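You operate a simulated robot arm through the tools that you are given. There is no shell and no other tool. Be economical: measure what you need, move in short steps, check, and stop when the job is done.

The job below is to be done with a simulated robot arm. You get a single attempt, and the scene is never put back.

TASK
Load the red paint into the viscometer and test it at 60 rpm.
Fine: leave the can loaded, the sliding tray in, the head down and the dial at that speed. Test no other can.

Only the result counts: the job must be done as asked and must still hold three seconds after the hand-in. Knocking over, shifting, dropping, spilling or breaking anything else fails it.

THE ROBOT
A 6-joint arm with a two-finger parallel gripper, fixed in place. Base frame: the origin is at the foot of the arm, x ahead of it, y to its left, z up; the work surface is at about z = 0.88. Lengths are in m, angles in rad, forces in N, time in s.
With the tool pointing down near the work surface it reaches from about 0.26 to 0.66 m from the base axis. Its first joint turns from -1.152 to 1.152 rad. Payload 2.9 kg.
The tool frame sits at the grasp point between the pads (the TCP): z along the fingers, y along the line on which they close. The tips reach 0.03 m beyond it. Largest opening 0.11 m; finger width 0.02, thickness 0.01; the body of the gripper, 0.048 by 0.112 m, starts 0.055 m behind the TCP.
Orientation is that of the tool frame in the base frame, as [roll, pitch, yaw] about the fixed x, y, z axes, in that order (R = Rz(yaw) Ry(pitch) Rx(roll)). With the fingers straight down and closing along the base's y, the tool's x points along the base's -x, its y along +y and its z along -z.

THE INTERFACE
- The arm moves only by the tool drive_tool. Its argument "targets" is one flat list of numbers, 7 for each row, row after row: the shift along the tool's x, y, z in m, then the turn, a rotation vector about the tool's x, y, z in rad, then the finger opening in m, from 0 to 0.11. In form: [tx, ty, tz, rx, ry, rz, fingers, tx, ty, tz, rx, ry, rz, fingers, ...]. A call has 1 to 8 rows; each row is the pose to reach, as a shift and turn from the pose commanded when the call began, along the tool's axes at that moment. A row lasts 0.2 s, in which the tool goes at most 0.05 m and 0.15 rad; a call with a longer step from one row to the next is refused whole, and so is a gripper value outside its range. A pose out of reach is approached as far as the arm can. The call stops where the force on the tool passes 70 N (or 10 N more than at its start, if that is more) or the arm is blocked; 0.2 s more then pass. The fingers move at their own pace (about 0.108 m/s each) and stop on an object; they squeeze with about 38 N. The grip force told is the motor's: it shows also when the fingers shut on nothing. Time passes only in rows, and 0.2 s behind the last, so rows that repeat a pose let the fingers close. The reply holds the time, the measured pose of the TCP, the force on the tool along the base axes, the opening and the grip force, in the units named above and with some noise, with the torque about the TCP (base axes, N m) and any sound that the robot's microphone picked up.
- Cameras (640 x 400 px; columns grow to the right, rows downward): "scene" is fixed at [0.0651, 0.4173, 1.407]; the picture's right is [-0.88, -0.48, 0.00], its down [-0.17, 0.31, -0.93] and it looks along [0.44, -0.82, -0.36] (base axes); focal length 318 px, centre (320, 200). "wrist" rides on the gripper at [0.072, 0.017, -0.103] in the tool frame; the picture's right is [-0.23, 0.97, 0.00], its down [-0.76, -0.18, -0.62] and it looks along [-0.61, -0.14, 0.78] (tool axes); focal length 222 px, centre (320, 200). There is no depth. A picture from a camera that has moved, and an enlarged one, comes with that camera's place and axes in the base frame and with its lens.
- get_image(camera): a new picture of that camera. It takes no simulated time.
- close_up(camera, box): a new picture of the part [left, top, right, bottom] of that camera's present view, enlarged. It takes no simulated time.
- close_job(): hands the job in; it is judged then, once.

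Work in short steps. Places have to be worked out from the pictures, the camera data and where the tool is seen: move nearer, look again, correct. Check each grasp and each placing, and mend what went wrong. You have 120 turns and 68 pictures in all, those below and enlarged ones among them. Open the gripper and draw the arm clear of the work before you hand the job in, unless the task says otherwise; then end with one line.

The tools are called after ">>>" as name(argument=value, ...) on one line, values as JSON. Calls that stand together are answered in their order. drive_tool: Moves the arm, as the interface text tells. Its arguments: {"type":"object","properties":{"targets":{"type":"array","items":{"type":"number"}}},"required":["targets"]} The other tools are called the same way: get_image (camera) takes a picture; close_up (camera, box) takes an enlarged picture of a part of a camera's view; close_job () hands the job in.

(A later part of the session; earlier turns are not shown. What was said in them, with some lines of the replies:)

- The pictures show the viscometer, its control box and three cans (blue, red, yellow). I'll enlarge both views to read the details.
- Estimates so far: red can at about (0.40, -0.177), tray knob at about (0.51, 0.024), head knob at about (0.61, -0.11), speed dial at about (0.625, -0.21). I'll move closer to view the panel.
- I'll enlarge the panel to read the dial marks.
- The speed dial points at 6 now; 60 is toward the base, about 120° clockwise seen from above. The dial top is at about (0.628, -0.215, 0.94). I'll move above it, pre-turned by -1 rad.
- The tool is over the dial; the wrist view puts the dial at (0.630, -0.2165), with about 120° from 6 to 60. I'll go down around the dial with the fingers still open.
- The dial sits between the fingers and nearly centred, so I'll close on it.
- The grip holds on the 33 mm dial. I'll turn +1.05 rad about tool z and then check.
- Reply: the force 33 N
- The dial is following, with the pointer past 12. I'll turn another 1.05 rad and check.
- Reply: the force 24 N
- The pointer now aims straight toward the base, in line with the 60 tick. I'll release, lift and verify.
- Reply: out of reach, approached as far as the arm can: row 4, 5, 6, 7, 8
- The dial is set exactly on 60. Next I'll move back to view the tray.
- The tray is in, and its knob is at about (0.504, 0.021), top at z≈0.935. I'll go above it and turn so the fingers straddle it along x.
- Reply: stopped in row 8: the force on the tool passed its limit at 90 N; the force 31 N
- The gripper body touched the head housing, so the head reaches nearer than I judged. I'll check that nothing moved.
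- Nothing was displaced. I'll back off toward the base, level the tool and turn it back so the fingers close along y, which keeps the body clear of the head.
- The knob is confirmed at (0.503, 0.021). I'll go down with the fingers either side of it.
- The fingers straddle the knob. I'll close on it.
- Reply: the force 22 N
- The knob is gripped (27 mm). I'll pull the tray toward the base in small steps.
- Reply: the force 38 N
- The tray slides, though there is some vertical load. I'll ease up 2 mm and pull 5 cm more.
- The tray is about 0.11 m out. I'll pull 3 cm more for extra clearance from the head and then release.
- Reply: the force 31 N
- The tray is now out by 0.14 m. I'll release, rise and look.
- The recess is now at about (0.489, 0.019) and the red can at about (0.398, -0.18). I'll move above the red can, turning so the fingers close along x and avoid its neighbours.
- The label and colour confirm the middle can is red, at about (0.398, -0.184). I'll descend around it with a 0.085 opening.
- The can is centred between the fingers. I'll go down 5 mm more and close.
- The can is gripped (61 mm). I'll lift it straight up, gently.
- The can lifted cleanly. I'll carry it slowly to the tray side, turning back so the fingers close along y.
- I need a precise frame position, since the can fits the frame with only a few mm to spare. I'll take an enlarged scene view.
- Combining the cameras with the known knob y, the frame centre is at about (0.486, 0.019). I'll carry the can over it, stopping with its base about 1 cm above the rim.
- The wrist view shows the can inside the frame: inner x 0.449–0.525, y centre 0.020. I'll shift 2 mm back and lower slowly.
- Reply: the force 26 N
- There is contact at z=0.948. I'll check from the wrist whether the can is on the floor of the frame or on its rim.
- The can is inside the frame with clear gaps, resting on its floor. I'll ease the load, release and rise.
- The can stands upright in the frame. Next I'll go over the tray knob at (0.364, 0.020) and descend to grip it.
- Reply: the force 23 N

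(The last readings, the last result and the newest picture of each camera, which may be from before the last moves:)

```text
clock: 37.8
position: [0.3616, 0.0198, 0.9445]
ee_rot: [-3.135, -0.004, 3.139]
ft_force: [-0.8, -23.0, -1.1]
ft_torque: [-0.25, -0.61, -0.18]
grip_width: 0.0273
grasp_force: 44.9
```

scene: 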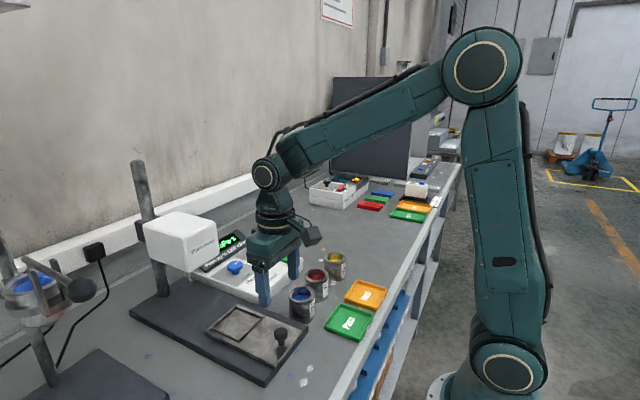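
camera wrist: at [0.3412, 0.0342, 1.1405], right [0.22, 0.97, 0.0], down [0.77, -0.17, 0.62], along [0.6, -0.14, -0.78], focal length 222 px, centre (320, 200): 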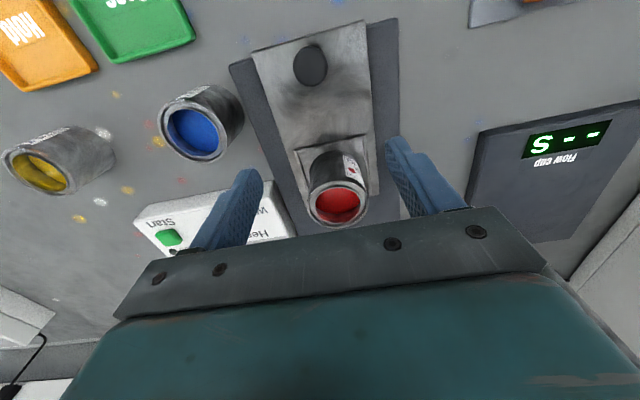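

The knob is gripped. I'll push the tray in slowly, first 10 cm.

>>> drive_tool(targets=[-0.006, -0.001, 0, 0, 0, 0, 0.01, -0.016, -0.001, 0, 0, 0, 0, 0.01, -0.03, -0.001, 0, 0, 0, 0, 0.01, -0.045, -0.001, 0, 0, 0, 0, 0.01, -0.06, -0.001, 0, 0, 0, 0, 0.01, -0.075, -0.001, 0, 0, 0, 0, 0.01, -0.09, -0.001, 0, 0, 0, 0, 0.01, -0.1, -0.001, 0, 0, 0, 0, 0.01])

>>> close_up(camera="scene", box=[120, 200, 320, 390])

```text
clock: 39.6
position: [0.4648, 0.0207, 0.9437]
ee_rot: [-3.137, -0.002, 3.14]
ft_force: [-1.1, -22.8, 22.6]
ft_torque: [-0.3, -0.29, 0.01]
grip_width: 0.0273
grasp_force: 45.4
```

```text
2.11 times, centred on (220, 295) of scene
camera zoom: at [0.0647, 0.4167, 1.4072], right [-0.88, -0.48, 0.0], down [-0.17, 0.31, -0.93], along [0.44, -0.82, -0.36], focal length 669 px, centre (530, 0)
```

zoom: 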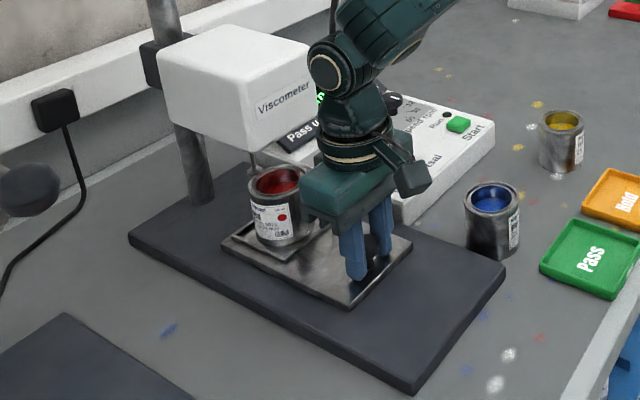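

It is moving well, and the can stays upright. I'll push the remaining ~4 cm slowly until it seats.

>>> drive_tool(targets=[-0.008, -0.001, -0.001, 0, 0, 0, 0.01, -0.016, -0.001, -0.001, 0, 0, 0, 0.01, -0.024, -0.001, -0.001, 0, 0, 0, 0.01, -0.031, -0.001, -0.001, 0, 0, 0, 0.01, -0.037, -0.001, -0.001, 0, 0, 0, 0.01, -0.041, -0.001, -0.001, 0, 0, 0, 0.01, -0.044, -0.001, -0.001, 0, 0, 0, 0.01])

>>> close_up(camera="scene", box=[120, 200, 320, 390])

```text
clock: 41.2
position: [0.5008, 0.0205, 0.9442]
ee_rot: [-3.14, -0.017, -3.138]
ft_force: [-29.1, -6.9, -4.3]
ft_torque: [0.0, 0.25, 0.02]
grip_width: 0.0273
grasp_force: 45.1
```

```text
2.11 times, centred on (220, 295) of scene
camera zoom: at [0.0644, 0.4171, 1.4071], right [-0.88, -0.48, 0.0], down [-0.17, 0.31, -0.93], along [0.45, -0.82, -0.35], focal length 669 px, centre (530, 0)
```

zoom: 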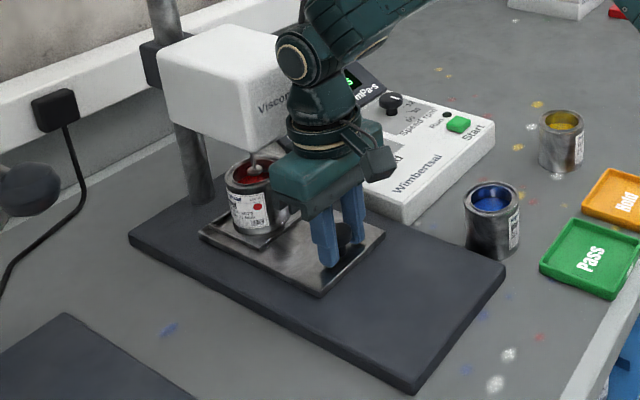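

The tray hit its end stop, and its corners match the original "in" position. The spindle is over the can. I'll relax, release and rise backwards.

>>> drive_tool(targets=[0.006, 0, 0, 0, 0, 0, 0.01, 0.006, 0, 0, 0, 0, 0, 0.05, 0.006, 0, 0, 0, 0, 0, 0.06, 0.012, 0, -0.035, 0, 0, 0, 0.06, 0.04, -0.01, -0.075, 0, 0, 0, 0.06, 0.07, -0.05, -0.11, 0, 0, 0, 0.06, 0.09, -0.09, -0.13, 0, 0, 0, 0.06])

>>> get_image(camera="wrist")

>>> close_up(camera="scene", box=[120, 200, 320, 390])

```text
refused: row 6 steps farther than a row can; nothing moved
```

```text
26 pictures are left
camera wrist: at [0.4311, 0.037, 1.048], right [0.22, 0.97, -0.01], down [0.77, -0.17, 0.61], along [0.59, -0.14, -0.79], focal length 222 px, centre (320, 200)
```

wrist: 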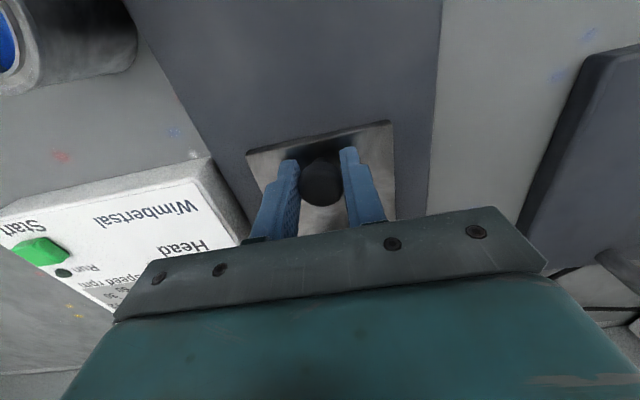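

```text
2.11 times, centred on (220, 295) of scene
camera zoom: at [0.0644, 0.4171, 1.4071], right [-0.88, -0.48, 0.0], down [-0.17, 0.31, -0.93], along [0.45, -0.82, -0.35], focal length 669 px, centre (530, 0)
```

zoom: 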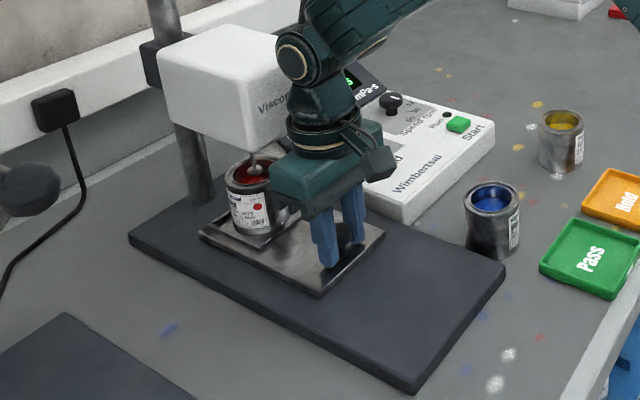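

That call was refused because one step was too long. I'll repeat the release with shorter steps.

>>> drive_tool(targets=[0.006, 0, 0, 0, 0, 0, 0.01, 0.006, 0, 0, 0, 0, 0, 0.05, 0.006, 0, 0, 0, 0, 0, 0.06, 0.012, 0, -0.035, 0, 0, 0, 0.06, 0.03, -0.01, -0.075, 0, 0, 0, 0.06, 0.055, -0.035, -0.105, 0, 0, 0, 0.06, 0.075, -0.07, -0.125, 0, 0, 0, 0.06, 0.075, -0.1, -0.14, 0, 0, 0, 0.06])

>>> get_image(camera="wrist")

>>> close_up(camera="scene", box=[120, 200, 320, 390])

```text
clock: 43.0
position: [0.4335, -0.0821, 1.0864]
ee_rot: [-3.14, -0.003, -3.139]
ft_force: [-0.1, 0.6, -0.6]
ft_torque: [0.02, 0.02, -0.01]
grip_width: 0.0598
grasp_force: 0.0
```

```text
24 pictures are left
camera wrist: at [0.3627, -0.0635, 1.1895], right [0.22, 0.97, 0.0], down [0.76, -0.17, 0.62], along [0.6, -0.14, -0.78], focal length 222 px, centre (320, 200)
```

wrist: 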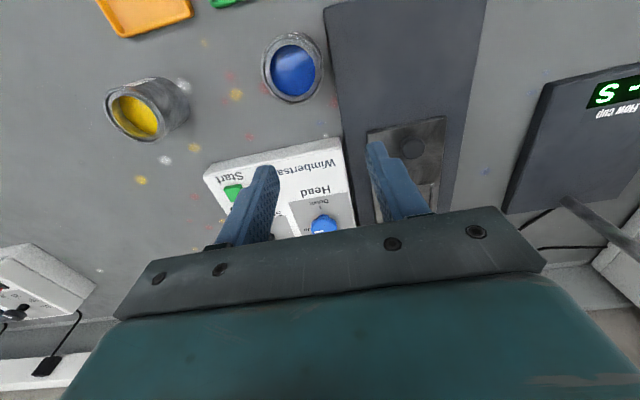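

```text
2.11 times, centred on (220, 295) of scene
camera zoom: at [0.065, 0.4173, 1.407], right [-0.88, -0.48, 0.0], down [-0.17, 0.31, -0.93], along [0.44, -0.82, -0.36], focal length 669 px, centre (530, 0)
```

zoom: 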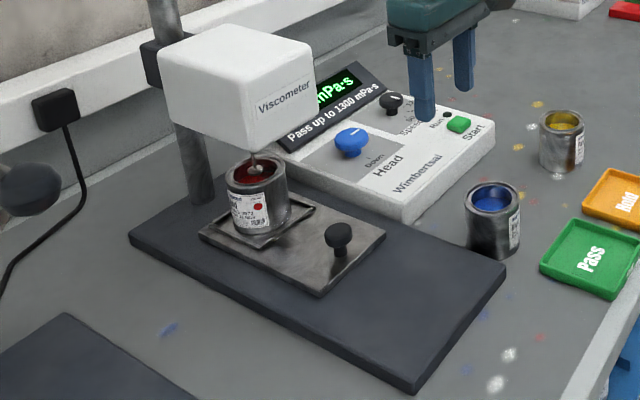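

Loaded: the can is under the spindle with the tray in. Next is the head knob at about (0.61, -0.115); I'll move above it, pre-turned by -0.95 rad. The head's side is at y≈-0.02, so there is clearance.

>>> drive_tool(targets=[-0.025, -0.005, 0.009, 0, 0, -0.136, 0.07, -0.05, -0.01, 0.018, 0, 0, -0.272, 0.07, -0.076, -0.015, 0.028, 0, 0, -0.408, 0.07, -0.101, -0.02, 0.037, 0, 0, -0.544, 0.07, -0.126, -0.025, 0.047, 0, 0, -0.68, 0.07, -0.151, -0.03, 0.056, 0, 0, -0.816, 0.07, -0.1765, -0.033, 0.066, 0, 0, -0.95, 0.07])

>>> get_image(camera="wrist")

```text
clock: 44.6
position: [0.6101, -0.1125, 1.0174]
ee_rot: [3.139, -0.003, -2.187]
ft_force: [-0.3, 0.0, -0.6]
ft_torque: [-0.02, 0.01, -0.02]
grip_width: 0.0696
grasp_force: 0.1
```

```text
22 pictures are left
camera wrist: at [0.555, -0.1617, 1.121], right [-0.66, 0.75, 0.0], down [0.59, 0.52, 0.62], along [0.46, 0.41, -0.78], focal length 222 px, centre (320, 200)
```

wrist: 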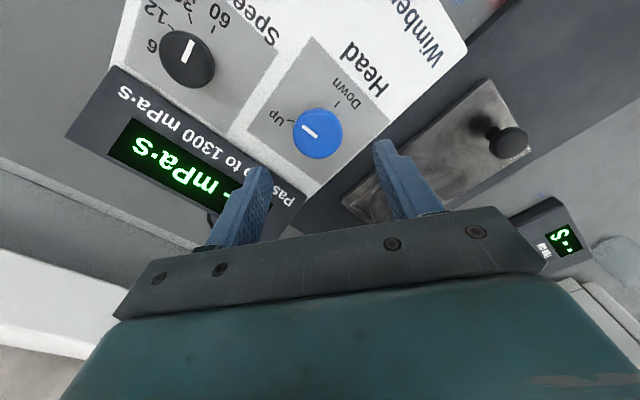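

I'll check the speed dial alignment again from this angle while the view is clear.

>>> close_up(camera="wrist", box=[130, 0, 390, 170])

```text
2.35 times, centred on (260, 85) of wrist
camera zoom: at [0.555, -0.1617, 1.121], right [-0.66, 0.75, 0.0], down [0.59, 0.52, 0.62], along [0.46, 0.41, -0.78], focal length 523 px, centre (461, 471)
```

zoom: 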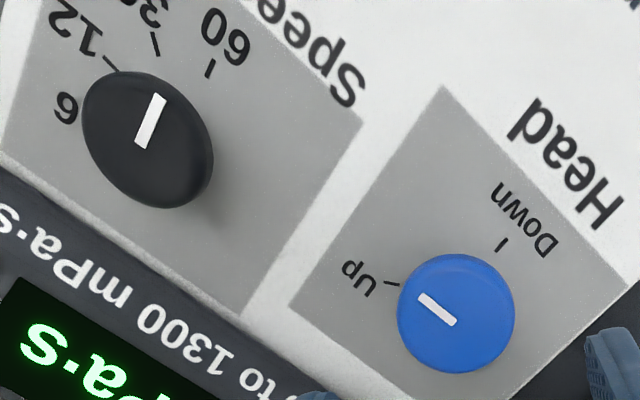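

The speed pointer is parallel to the 60 tick. Down is straight toward the base, about 90–120° clockwise from the head pointer. I'll go down and grip the head knob.

>>> drive_tool(targets=[0.0024, -0.0017, 0.025, 0, 0, 0, 0.07, 0.0024, -0.0017, 0.05, 0, 0, 0, 0.07, 0.0024, -0.0017, 0.066, 0, 0, 0, 0.07, 0.0024, -0.0017, 0.066, 0, 0, 0, 0.07, 0.0024, -0.0017, 0.066, 0, 0, 0, 0.03, 0.0024, -0.0017, 0.066, 0, 0, 0, 0.03])

>>> get_image(camera="wrist")

```text
clock: 46.0
position: [0.608, -0.1176, 0.9521]
ee_rot: [3.14, -0.001, -2.191]
ft_force: [5.6, -4.2, -6.6]
ft_torque: [0.12, -0.48, -0.02]
grip_width: 0.0412
grasp_force: 45.4
```

```text
20 pictures are left
camera wrist: at [0.553, -0.1665, 1.0554], right [-0.66, 0.75, 0.0], down [0.59, 0.52, 0.62], along [0.47, 0.41, -0.78], focal length 222 px, centre (320, 200)
```

wrist: 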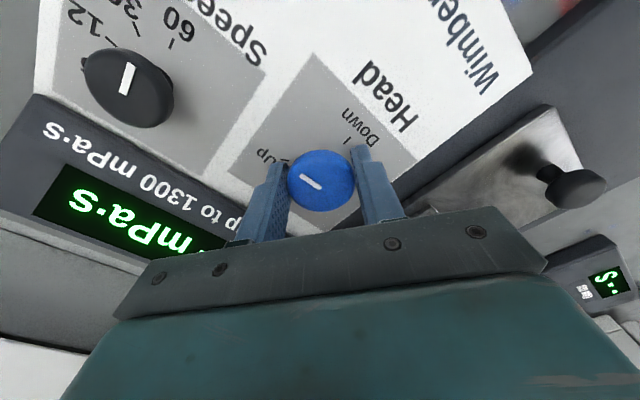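

The head knob is gripped (41 mm). I'll turn it clockwise by 1.05 rad.

>>> drive_tool(targets=[0, 0, 0, 0, 0, 0.15, 0.03, 0, 0, 0, 0, 0, 0.3, 0.03, 0, 0, 0, 0, 0, 0.45, 0.03, 0, 0, 0, 0, 0, 0.6, 0.03, 0, 0, 0, 0, 0, 0.75, 0.03, 0, 0, 0, 0, 0, 0.9, 0.03, 0, 0, 0, 0, 0, 1.05, 0.03])

>>> close_up(camera="wrist", box=[200, 60, 460, 230])

>>> get_image(camera="scene")

```text
clock: 47.6
position: [0.6078, -0.1136, 0.9522]
ee_rot: [-3.14, -0.009, 3.045]
ft_force: [-6.5, 12.5, -5.7]
ft_torque: [0.36, 0.42, 0.06]
grip_width: 0.0412
grasp_force: 44.7
```

```text
2.35 times, centred on (330, 145) of wrist
camera zoom: at [0.5376, -0.0907, 1.0558], right [0.32, 0.95, 0.0], down [0.75, -0.25, 0.62], along [0.58, -0.2, -0.79], focal length 523 px, centre (296, 329)
```

zoom: 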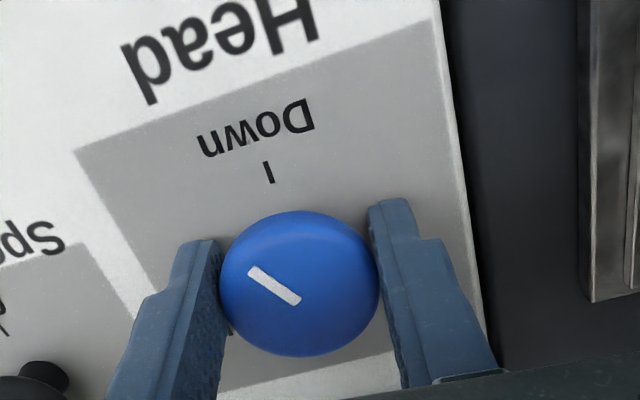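

```text
18 pictures are left
```

scene: 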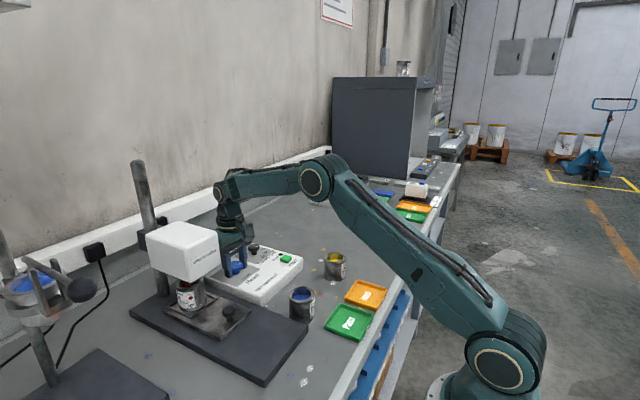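

The knob is turning and the head has begun to lower. I'll turn about 0.65 rad more to reach Down.

>>> drive_tool(targets=[0, 0, 0, 0, 0, 0.13, 0.03, 0, 0, 0, 0, 0, 0.26, 0.03, 0, 0, 0, 0, 0, 0.39, 0.03, 0, 0, 0, 0, 0, 0.52, 0.03, 0, 0, 0, 0, 0, 0.65, 0.03])

>>> close_up(camera="wrist", box=[200, 60, 460, 230])

>>> close_up(camera="scene", box=[120, 200, 320, 390])

```text
clock: 48.8
position: [0.6092, -0.1147, 0.9538]
ee_rot: [-3.139, -0.002, 2.398]
ft_force: [1.7, 22.2, -13.8]
ft_torque: [0.42, -0.24, 0.31]
grip_width: 0.0413
grasp_force: 45.4
```

```text
2.35 times, centred on (330, 145) of wrist
camera zoom: at [0.568, -0.0522, 1.0554], right [0.83, 0.56, 0.0], down [0.44, -0.65, 0.62], along [0.35, -0.52, -0.78], focal length 523 px, centre (296, 329)
```

zoom: 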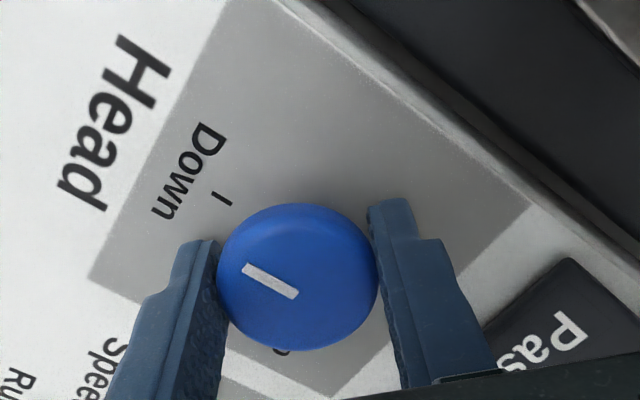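

```text
2.11 times, centred on (220, 295) of scene
camera zoom: at [0.0654, 0.4178, 1.4068], right [-0.88, -0.48, 0.0], down [-0.17, 0.31, -0.93], along [0.44, -0.82, -0.35], focal length 669 px, centre (530, 0)
```

zoom: 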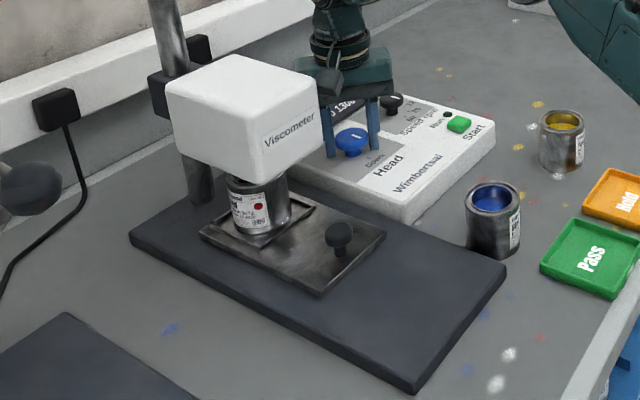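

The pointer is within about 5° of Down and the head has come down onto the can. I'll add 0.09 rad and then release.

>>> drive_tool(targets=[0, 0, 0, 0, 0, 0.09, 0.03, 0, 0, 0, 0, 0, 0.09, 0.03, 0, 0, 0, 0, 0, 0.09, 0.07, 0, 0, 0, 0, 0, 0.09, 0.07, 0, 0, -0.03, 0, 0, 0.09, 0.07, 0, 0, -0.07, 0, 0, 0.09, 0.07])

>>> close_up(camera="wrist", box=[200, 0, 460, 170])

>>> close_up(camera="scene", box=[120, 200, 320, 390])

```text
clock: 50.2
position: [0.6043, -0.1131, 1.0209]
ee_rot: [-3.135, -0.004, 2.304]
ft_force: [0.6, -0.2, 0.2]
ft_torque: [-0.02, -0.03, 0.01]
grip_width: 0.0698
grasp_force: 0.0
```

```text
2.35 times, centred on (330, 85) of wrist
camera zoom: at [0.5701, -0.0488, 1.1242], right [0.88, 0.48, 0.0], down [0.38, -0.68, 0.62], along [0.3, -0.55, -0.78], focal length 523 px, centre (296, 471)
```

zoom: 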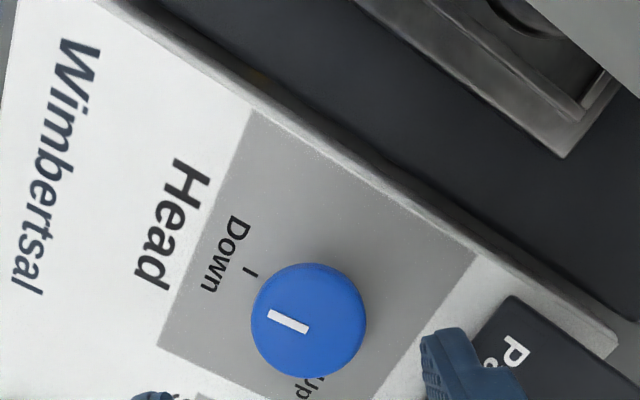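

```text
2.11 times, centred on (220, 295) of scene
camera zoom: at [0.0651, 0.4173, 1.407], right [-0.88, -0.48, 0.0], down [-0.17, 0.31, -0.93], along [0.44, -0.82, -0.36], focal length 669 px, centre (530, 0)
```

zoom: 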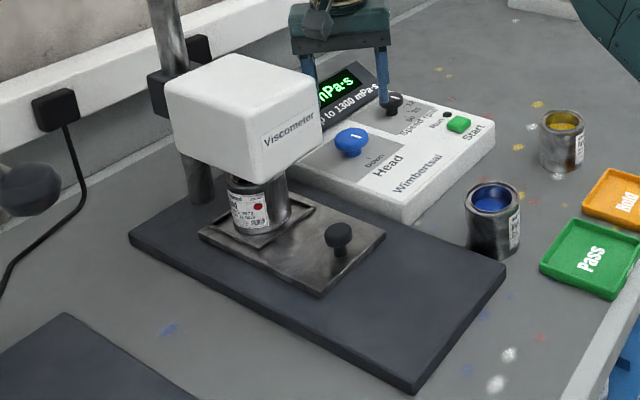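

The pointer is on Down and the head is down in the can. I'll move over the Start button at about (0.527, -0.232) with closed fingers and look.

>>> drive_tool(targets=[-0.006, -0.023, 0, 0, 0, -0.14, 0.05, -0.012, -0.046, 0, 0, 0, -0.28, 0.03, -0.018, -0.068, 0, 0, 0, -0.42, 0.01, -0.025, -0.091, 0, 0, 0, -0.56, 0, -0.031, -0.114, 0.005, 0, 0, -0.7, 0, -0.0369, -0.1368, 0.01, 0, 0, -0.8376, 0])

>>> get_image(camera="wrist")

>>> close_up(camera="scene", box=[215, 205, 315, 285])

```text
clock: 51.6
position: [0.531, -0.2359, 1.0136]
ee_rot: [-3.14, -0.004, -3.139]
ft_force: [-0.1, -0.7, -0.8]
ft_torque: [0.03, -0.04, 0.01]
grip_width: 0.0004
grasp_force: 37.5
```

```text
13 pictures are left
camera wrist: at [0.4586, -0.2186, 1.1167], right [0.23, 0.97, 0.0], down [0.76, -0.17, 0.62], along [0.6, -0.14, -0.78], focal length 222 px, centre (320, 200)
```

wrist: 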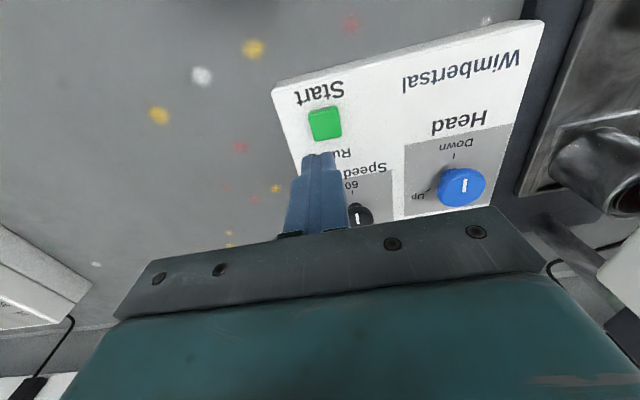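

```text
5.00 times, centred on (265, 245) of scene
camera zoom: at [0.0651, 0.4173, 1.407], right [-0.88, -0.48, 0.0], down [-0.17, 0.31, -0.93], along [0.44, -0.82, -0.36], focal length 1588 px, centre (595, -25)
```

zoom: 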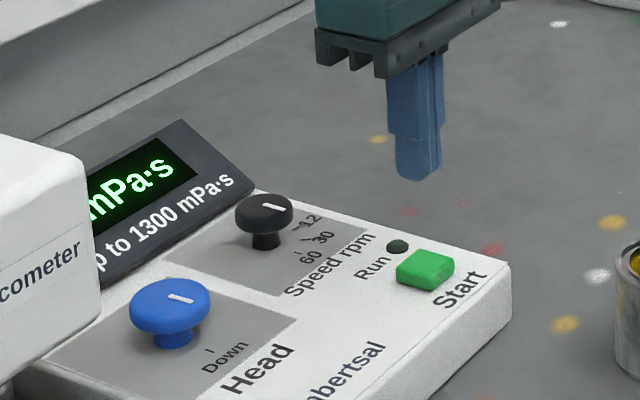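

The button is at (0.526, -0.230). I'll move over it and lower to just above its top.

>>> drive_tool(targets=[0.005, 0.006, 0.02, 0, 0, 0, 0, 0.005, 0.006, 0.045, 0, 0, 0, 0, 0.005, 0.006, 0.058, 0, 0, 0, 0, 0.005, 0.006, 0.061, 0, 0, 0, 0])

>>> close_up(camera="scene", box=[215, 205, 315, 285])

```text
clock: 52.6
position: [0.5261, -0.2287, 0.9536]
ee_rot: [-3.138, -0.003, 3.141]
ft_force: [-4.6, 2.8, 13.9]
ft_torque: [0.08, 0.12, 0.07]
grip_width: 0.0
grasp_force: 37.4
heard: click
```

```text
5.00 times, centred on (265, 245) of scene
camera zoom: at [0.0647, 0.4175, 1.407], right [-0.88, -0.48, 0.0], down [-0.17, 0.31, -0.93], along [0.44, -0.82, -0.35], focal length 1588 px, centre (595, -25)
```

zoom: 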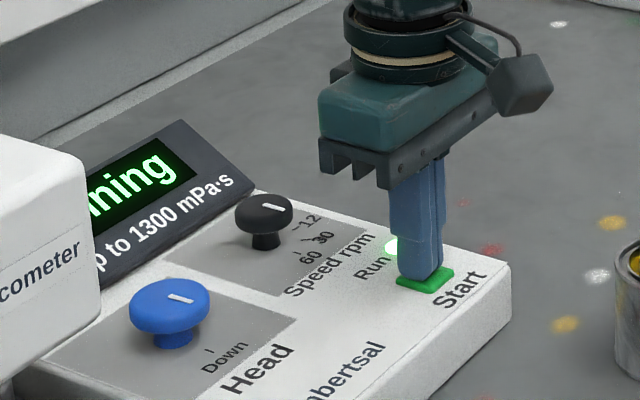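

A click was heard, the Run light is lit and the display shows "running". I'll lift off and draw back.

>>> drive_tool(targets=[0, 0, -0.03, 0, 0, 0, 0, 0, 0, -0.07, 0, 0, 0, 0, 0.03, 0, -0.1, 0, 0, 0, 0.02, 0.06, 0, -0.13, 0, 0, 0, 0.06, 0.09, 0.02, -0.16, 0, 0, 0, 0.1, 0.12, 0.04, -0.19, 0, 0, 0, 0.11, 0.12, 0.04, -0.19, 0, 0, 0, 0.11, 0.12, 0.04, -0.19, 0, 0, 0, 0.11])

>>> close_up(camera="wrist", box=[230, 90, 450, 230])

>>> close_up(camera="scene", box=[120, 200, 380, 390])

```text
clock: 54.4
position: [0.4051, -0.1854, 1.1436]
ee_rot: [3.141, -0.005, 3.141]
ft_force: [-0.7, 0.6, 0.1]
ft_torque: [-0.03, -0.05, 0.02]
grip_width: 0.11
grasp_force: 0.1
```

```text
2.86 times, centred on (340, 160) of wrist
camera zoom: at [0.3339, -0.1686, 1.2461], right [0.23, 0.97, 0.0], down [0.76, -0.18, 0.62], along [0.6, -0.14, -0.78], focal length 635 px, centre (263, 314)
```

zoom: 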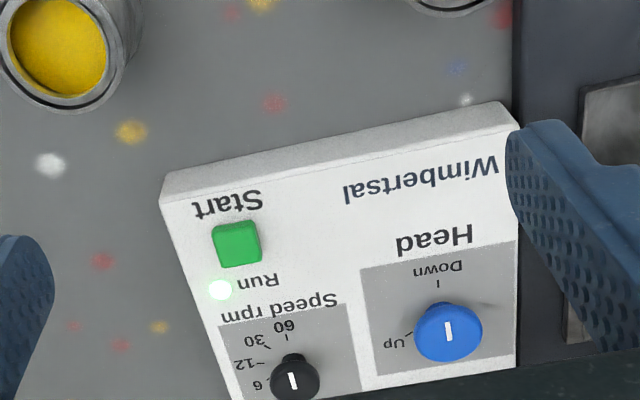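

```text
2.11 times, centred on (250, 295) of scene
camera zoom: at [0.065, 0.4173, 1.407], right [-0.88, -0.48, 0.0], down [-0.17, 0.31, -0.93], along [0.44, -0.82, -0.36], focal length 669 px, centre (467, 0)
```

zoom: 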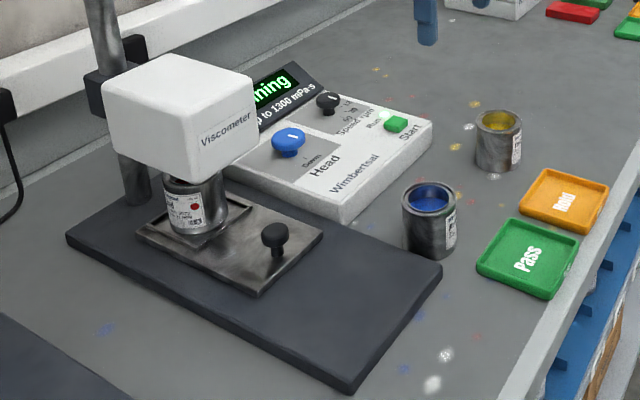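

All in order; the test is running. I'll let time pass for it to finish.

>>> drive_tool(targets=[0, 0, 0, 0, 0, 0, 0.11, 0, 0, 0, 0, 0, 0, 0.11, 0, 0, 0, 0, 0, 0, 0.11, 0, 0, 0, 0, 0, 0, 0.11, 0, 0, 0, 0, 0, 0, 0.11, 0, 0, 0, 0, 0, 0, 0.11, 0, 0, 0, 0, 0, 0, 0.11, 0, 0, 0, 0, 0, 0, 0.11])

>>> drive_tool(targets=[0, 0, 0, 0, 0, 0, 0.11, 0, 0, 0, 0, 0, 0, 0.11, 0, 0, 0, 0, 0, 0, 0.11, 0, 0, 0, 0, 0, 0, 0.11, 0, 0, 0, 0, 0, 0, 0.11, 0, 0, 0, 0, 0, 0, 0.11, 0, 0, 0, 0, 0, 0, 0.11, 0, 0, 0, 0, 0, 0, 0.11])

>>> close_up(camera="scene", box=[120, 200, 320, 340])

```text
clock: 56.2
position: [0.4053, -0.1866, 1.1432]
ee_rot: [-3.139, -0.003, 3.141]
ft_force: [0.0, -0.1, -0.6]
ft_torque: [0.02, 0.0, -0.02]
grip_width: 0.1101
grasp_force: 0.0
```

```text
clock: 58.0
position: [0.4061, -0.187, 1.1424]
ee_rot: [-3.14, -0.003, 3.14]
ft_force: [0.8, 0.3, 0.5]
ft_torque: [-0.01, 0.01, 0.04]
grip_width: 0.11
grasp_force: 0.0
```

```text
2.86 times, centred on (220, 270) of scene
camera zoom: at [0.0651, 0.4173, 1.407], right [-0.88, -0.48, 0.0], down [-0.17, 0.31, -0.93], along [0.44, -0.82, -0.36], focal length 907 px, centre (606, 0)
```

zoom: 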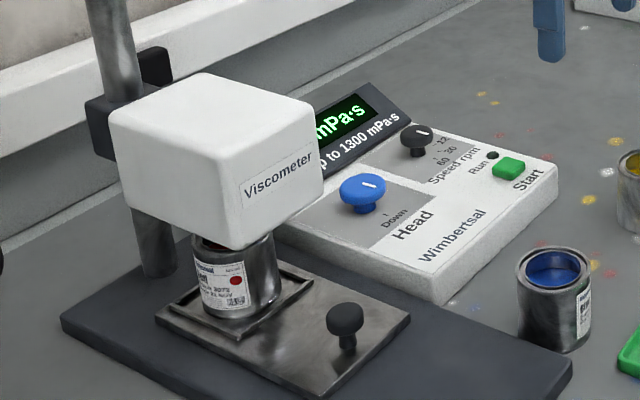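

The run has finished. I'll rise so the wrist camera can see the display and confirm a valid reading.

>>> drive_tool(targets=[0.005, 0.02, -0.03, 0, 0, 0, 0.11, 0.01, 0.04, -0.06, 0, 0, 0, 0.11, 0.015, 0.06, -0.09, 0, 0, 0, 0.11, 0.02, 0.08, -0.12, 0, 0, 0, 0.11])

>>> close_up(camera="wrist", box=[240, 100, 440, 250])

```text
clock: 59.0
position: [0.3888, -0.1071, 1.2628]
ee_rot: [-3.139, -0.003, -3.141]
ft_force: [0.4, -0.8, 0.0]
ft_torque: [0.0, 0.02, -0.01]
grip_width: 0.11
grasp_force: 0.0
```

```text
2.67 times, centred on (340, 175) of wrist
camera zoom: at [0.3169, -0.0898, 1.3648], right [0.23, 0.97, 0.0], down [0.76, -0.18, 0.62], along [0.6, -0.14, -0.78], focal length 592 px, centre (267, 267)
```

zoom: 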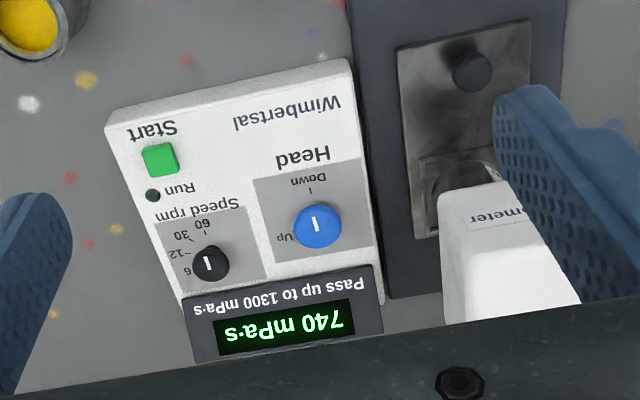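

The display shows 740 mPa·s. The dial is at 60, the head is down, the tray is in with the can loaded, and the arm is clear, so I'll hand in.

>>> close_job()

```text
The job is handed in.
```

The red paint was loaded and tested at 60 rpm, reading 740 mPa·s against the "Pass up to 1300 mPa·s" limit; the can is still loaded, the tray in, the head down and the dial at 60. The gripper briefly bumped the viscometer head (about 90 N) early on, but the pictures showed nothing had moved.
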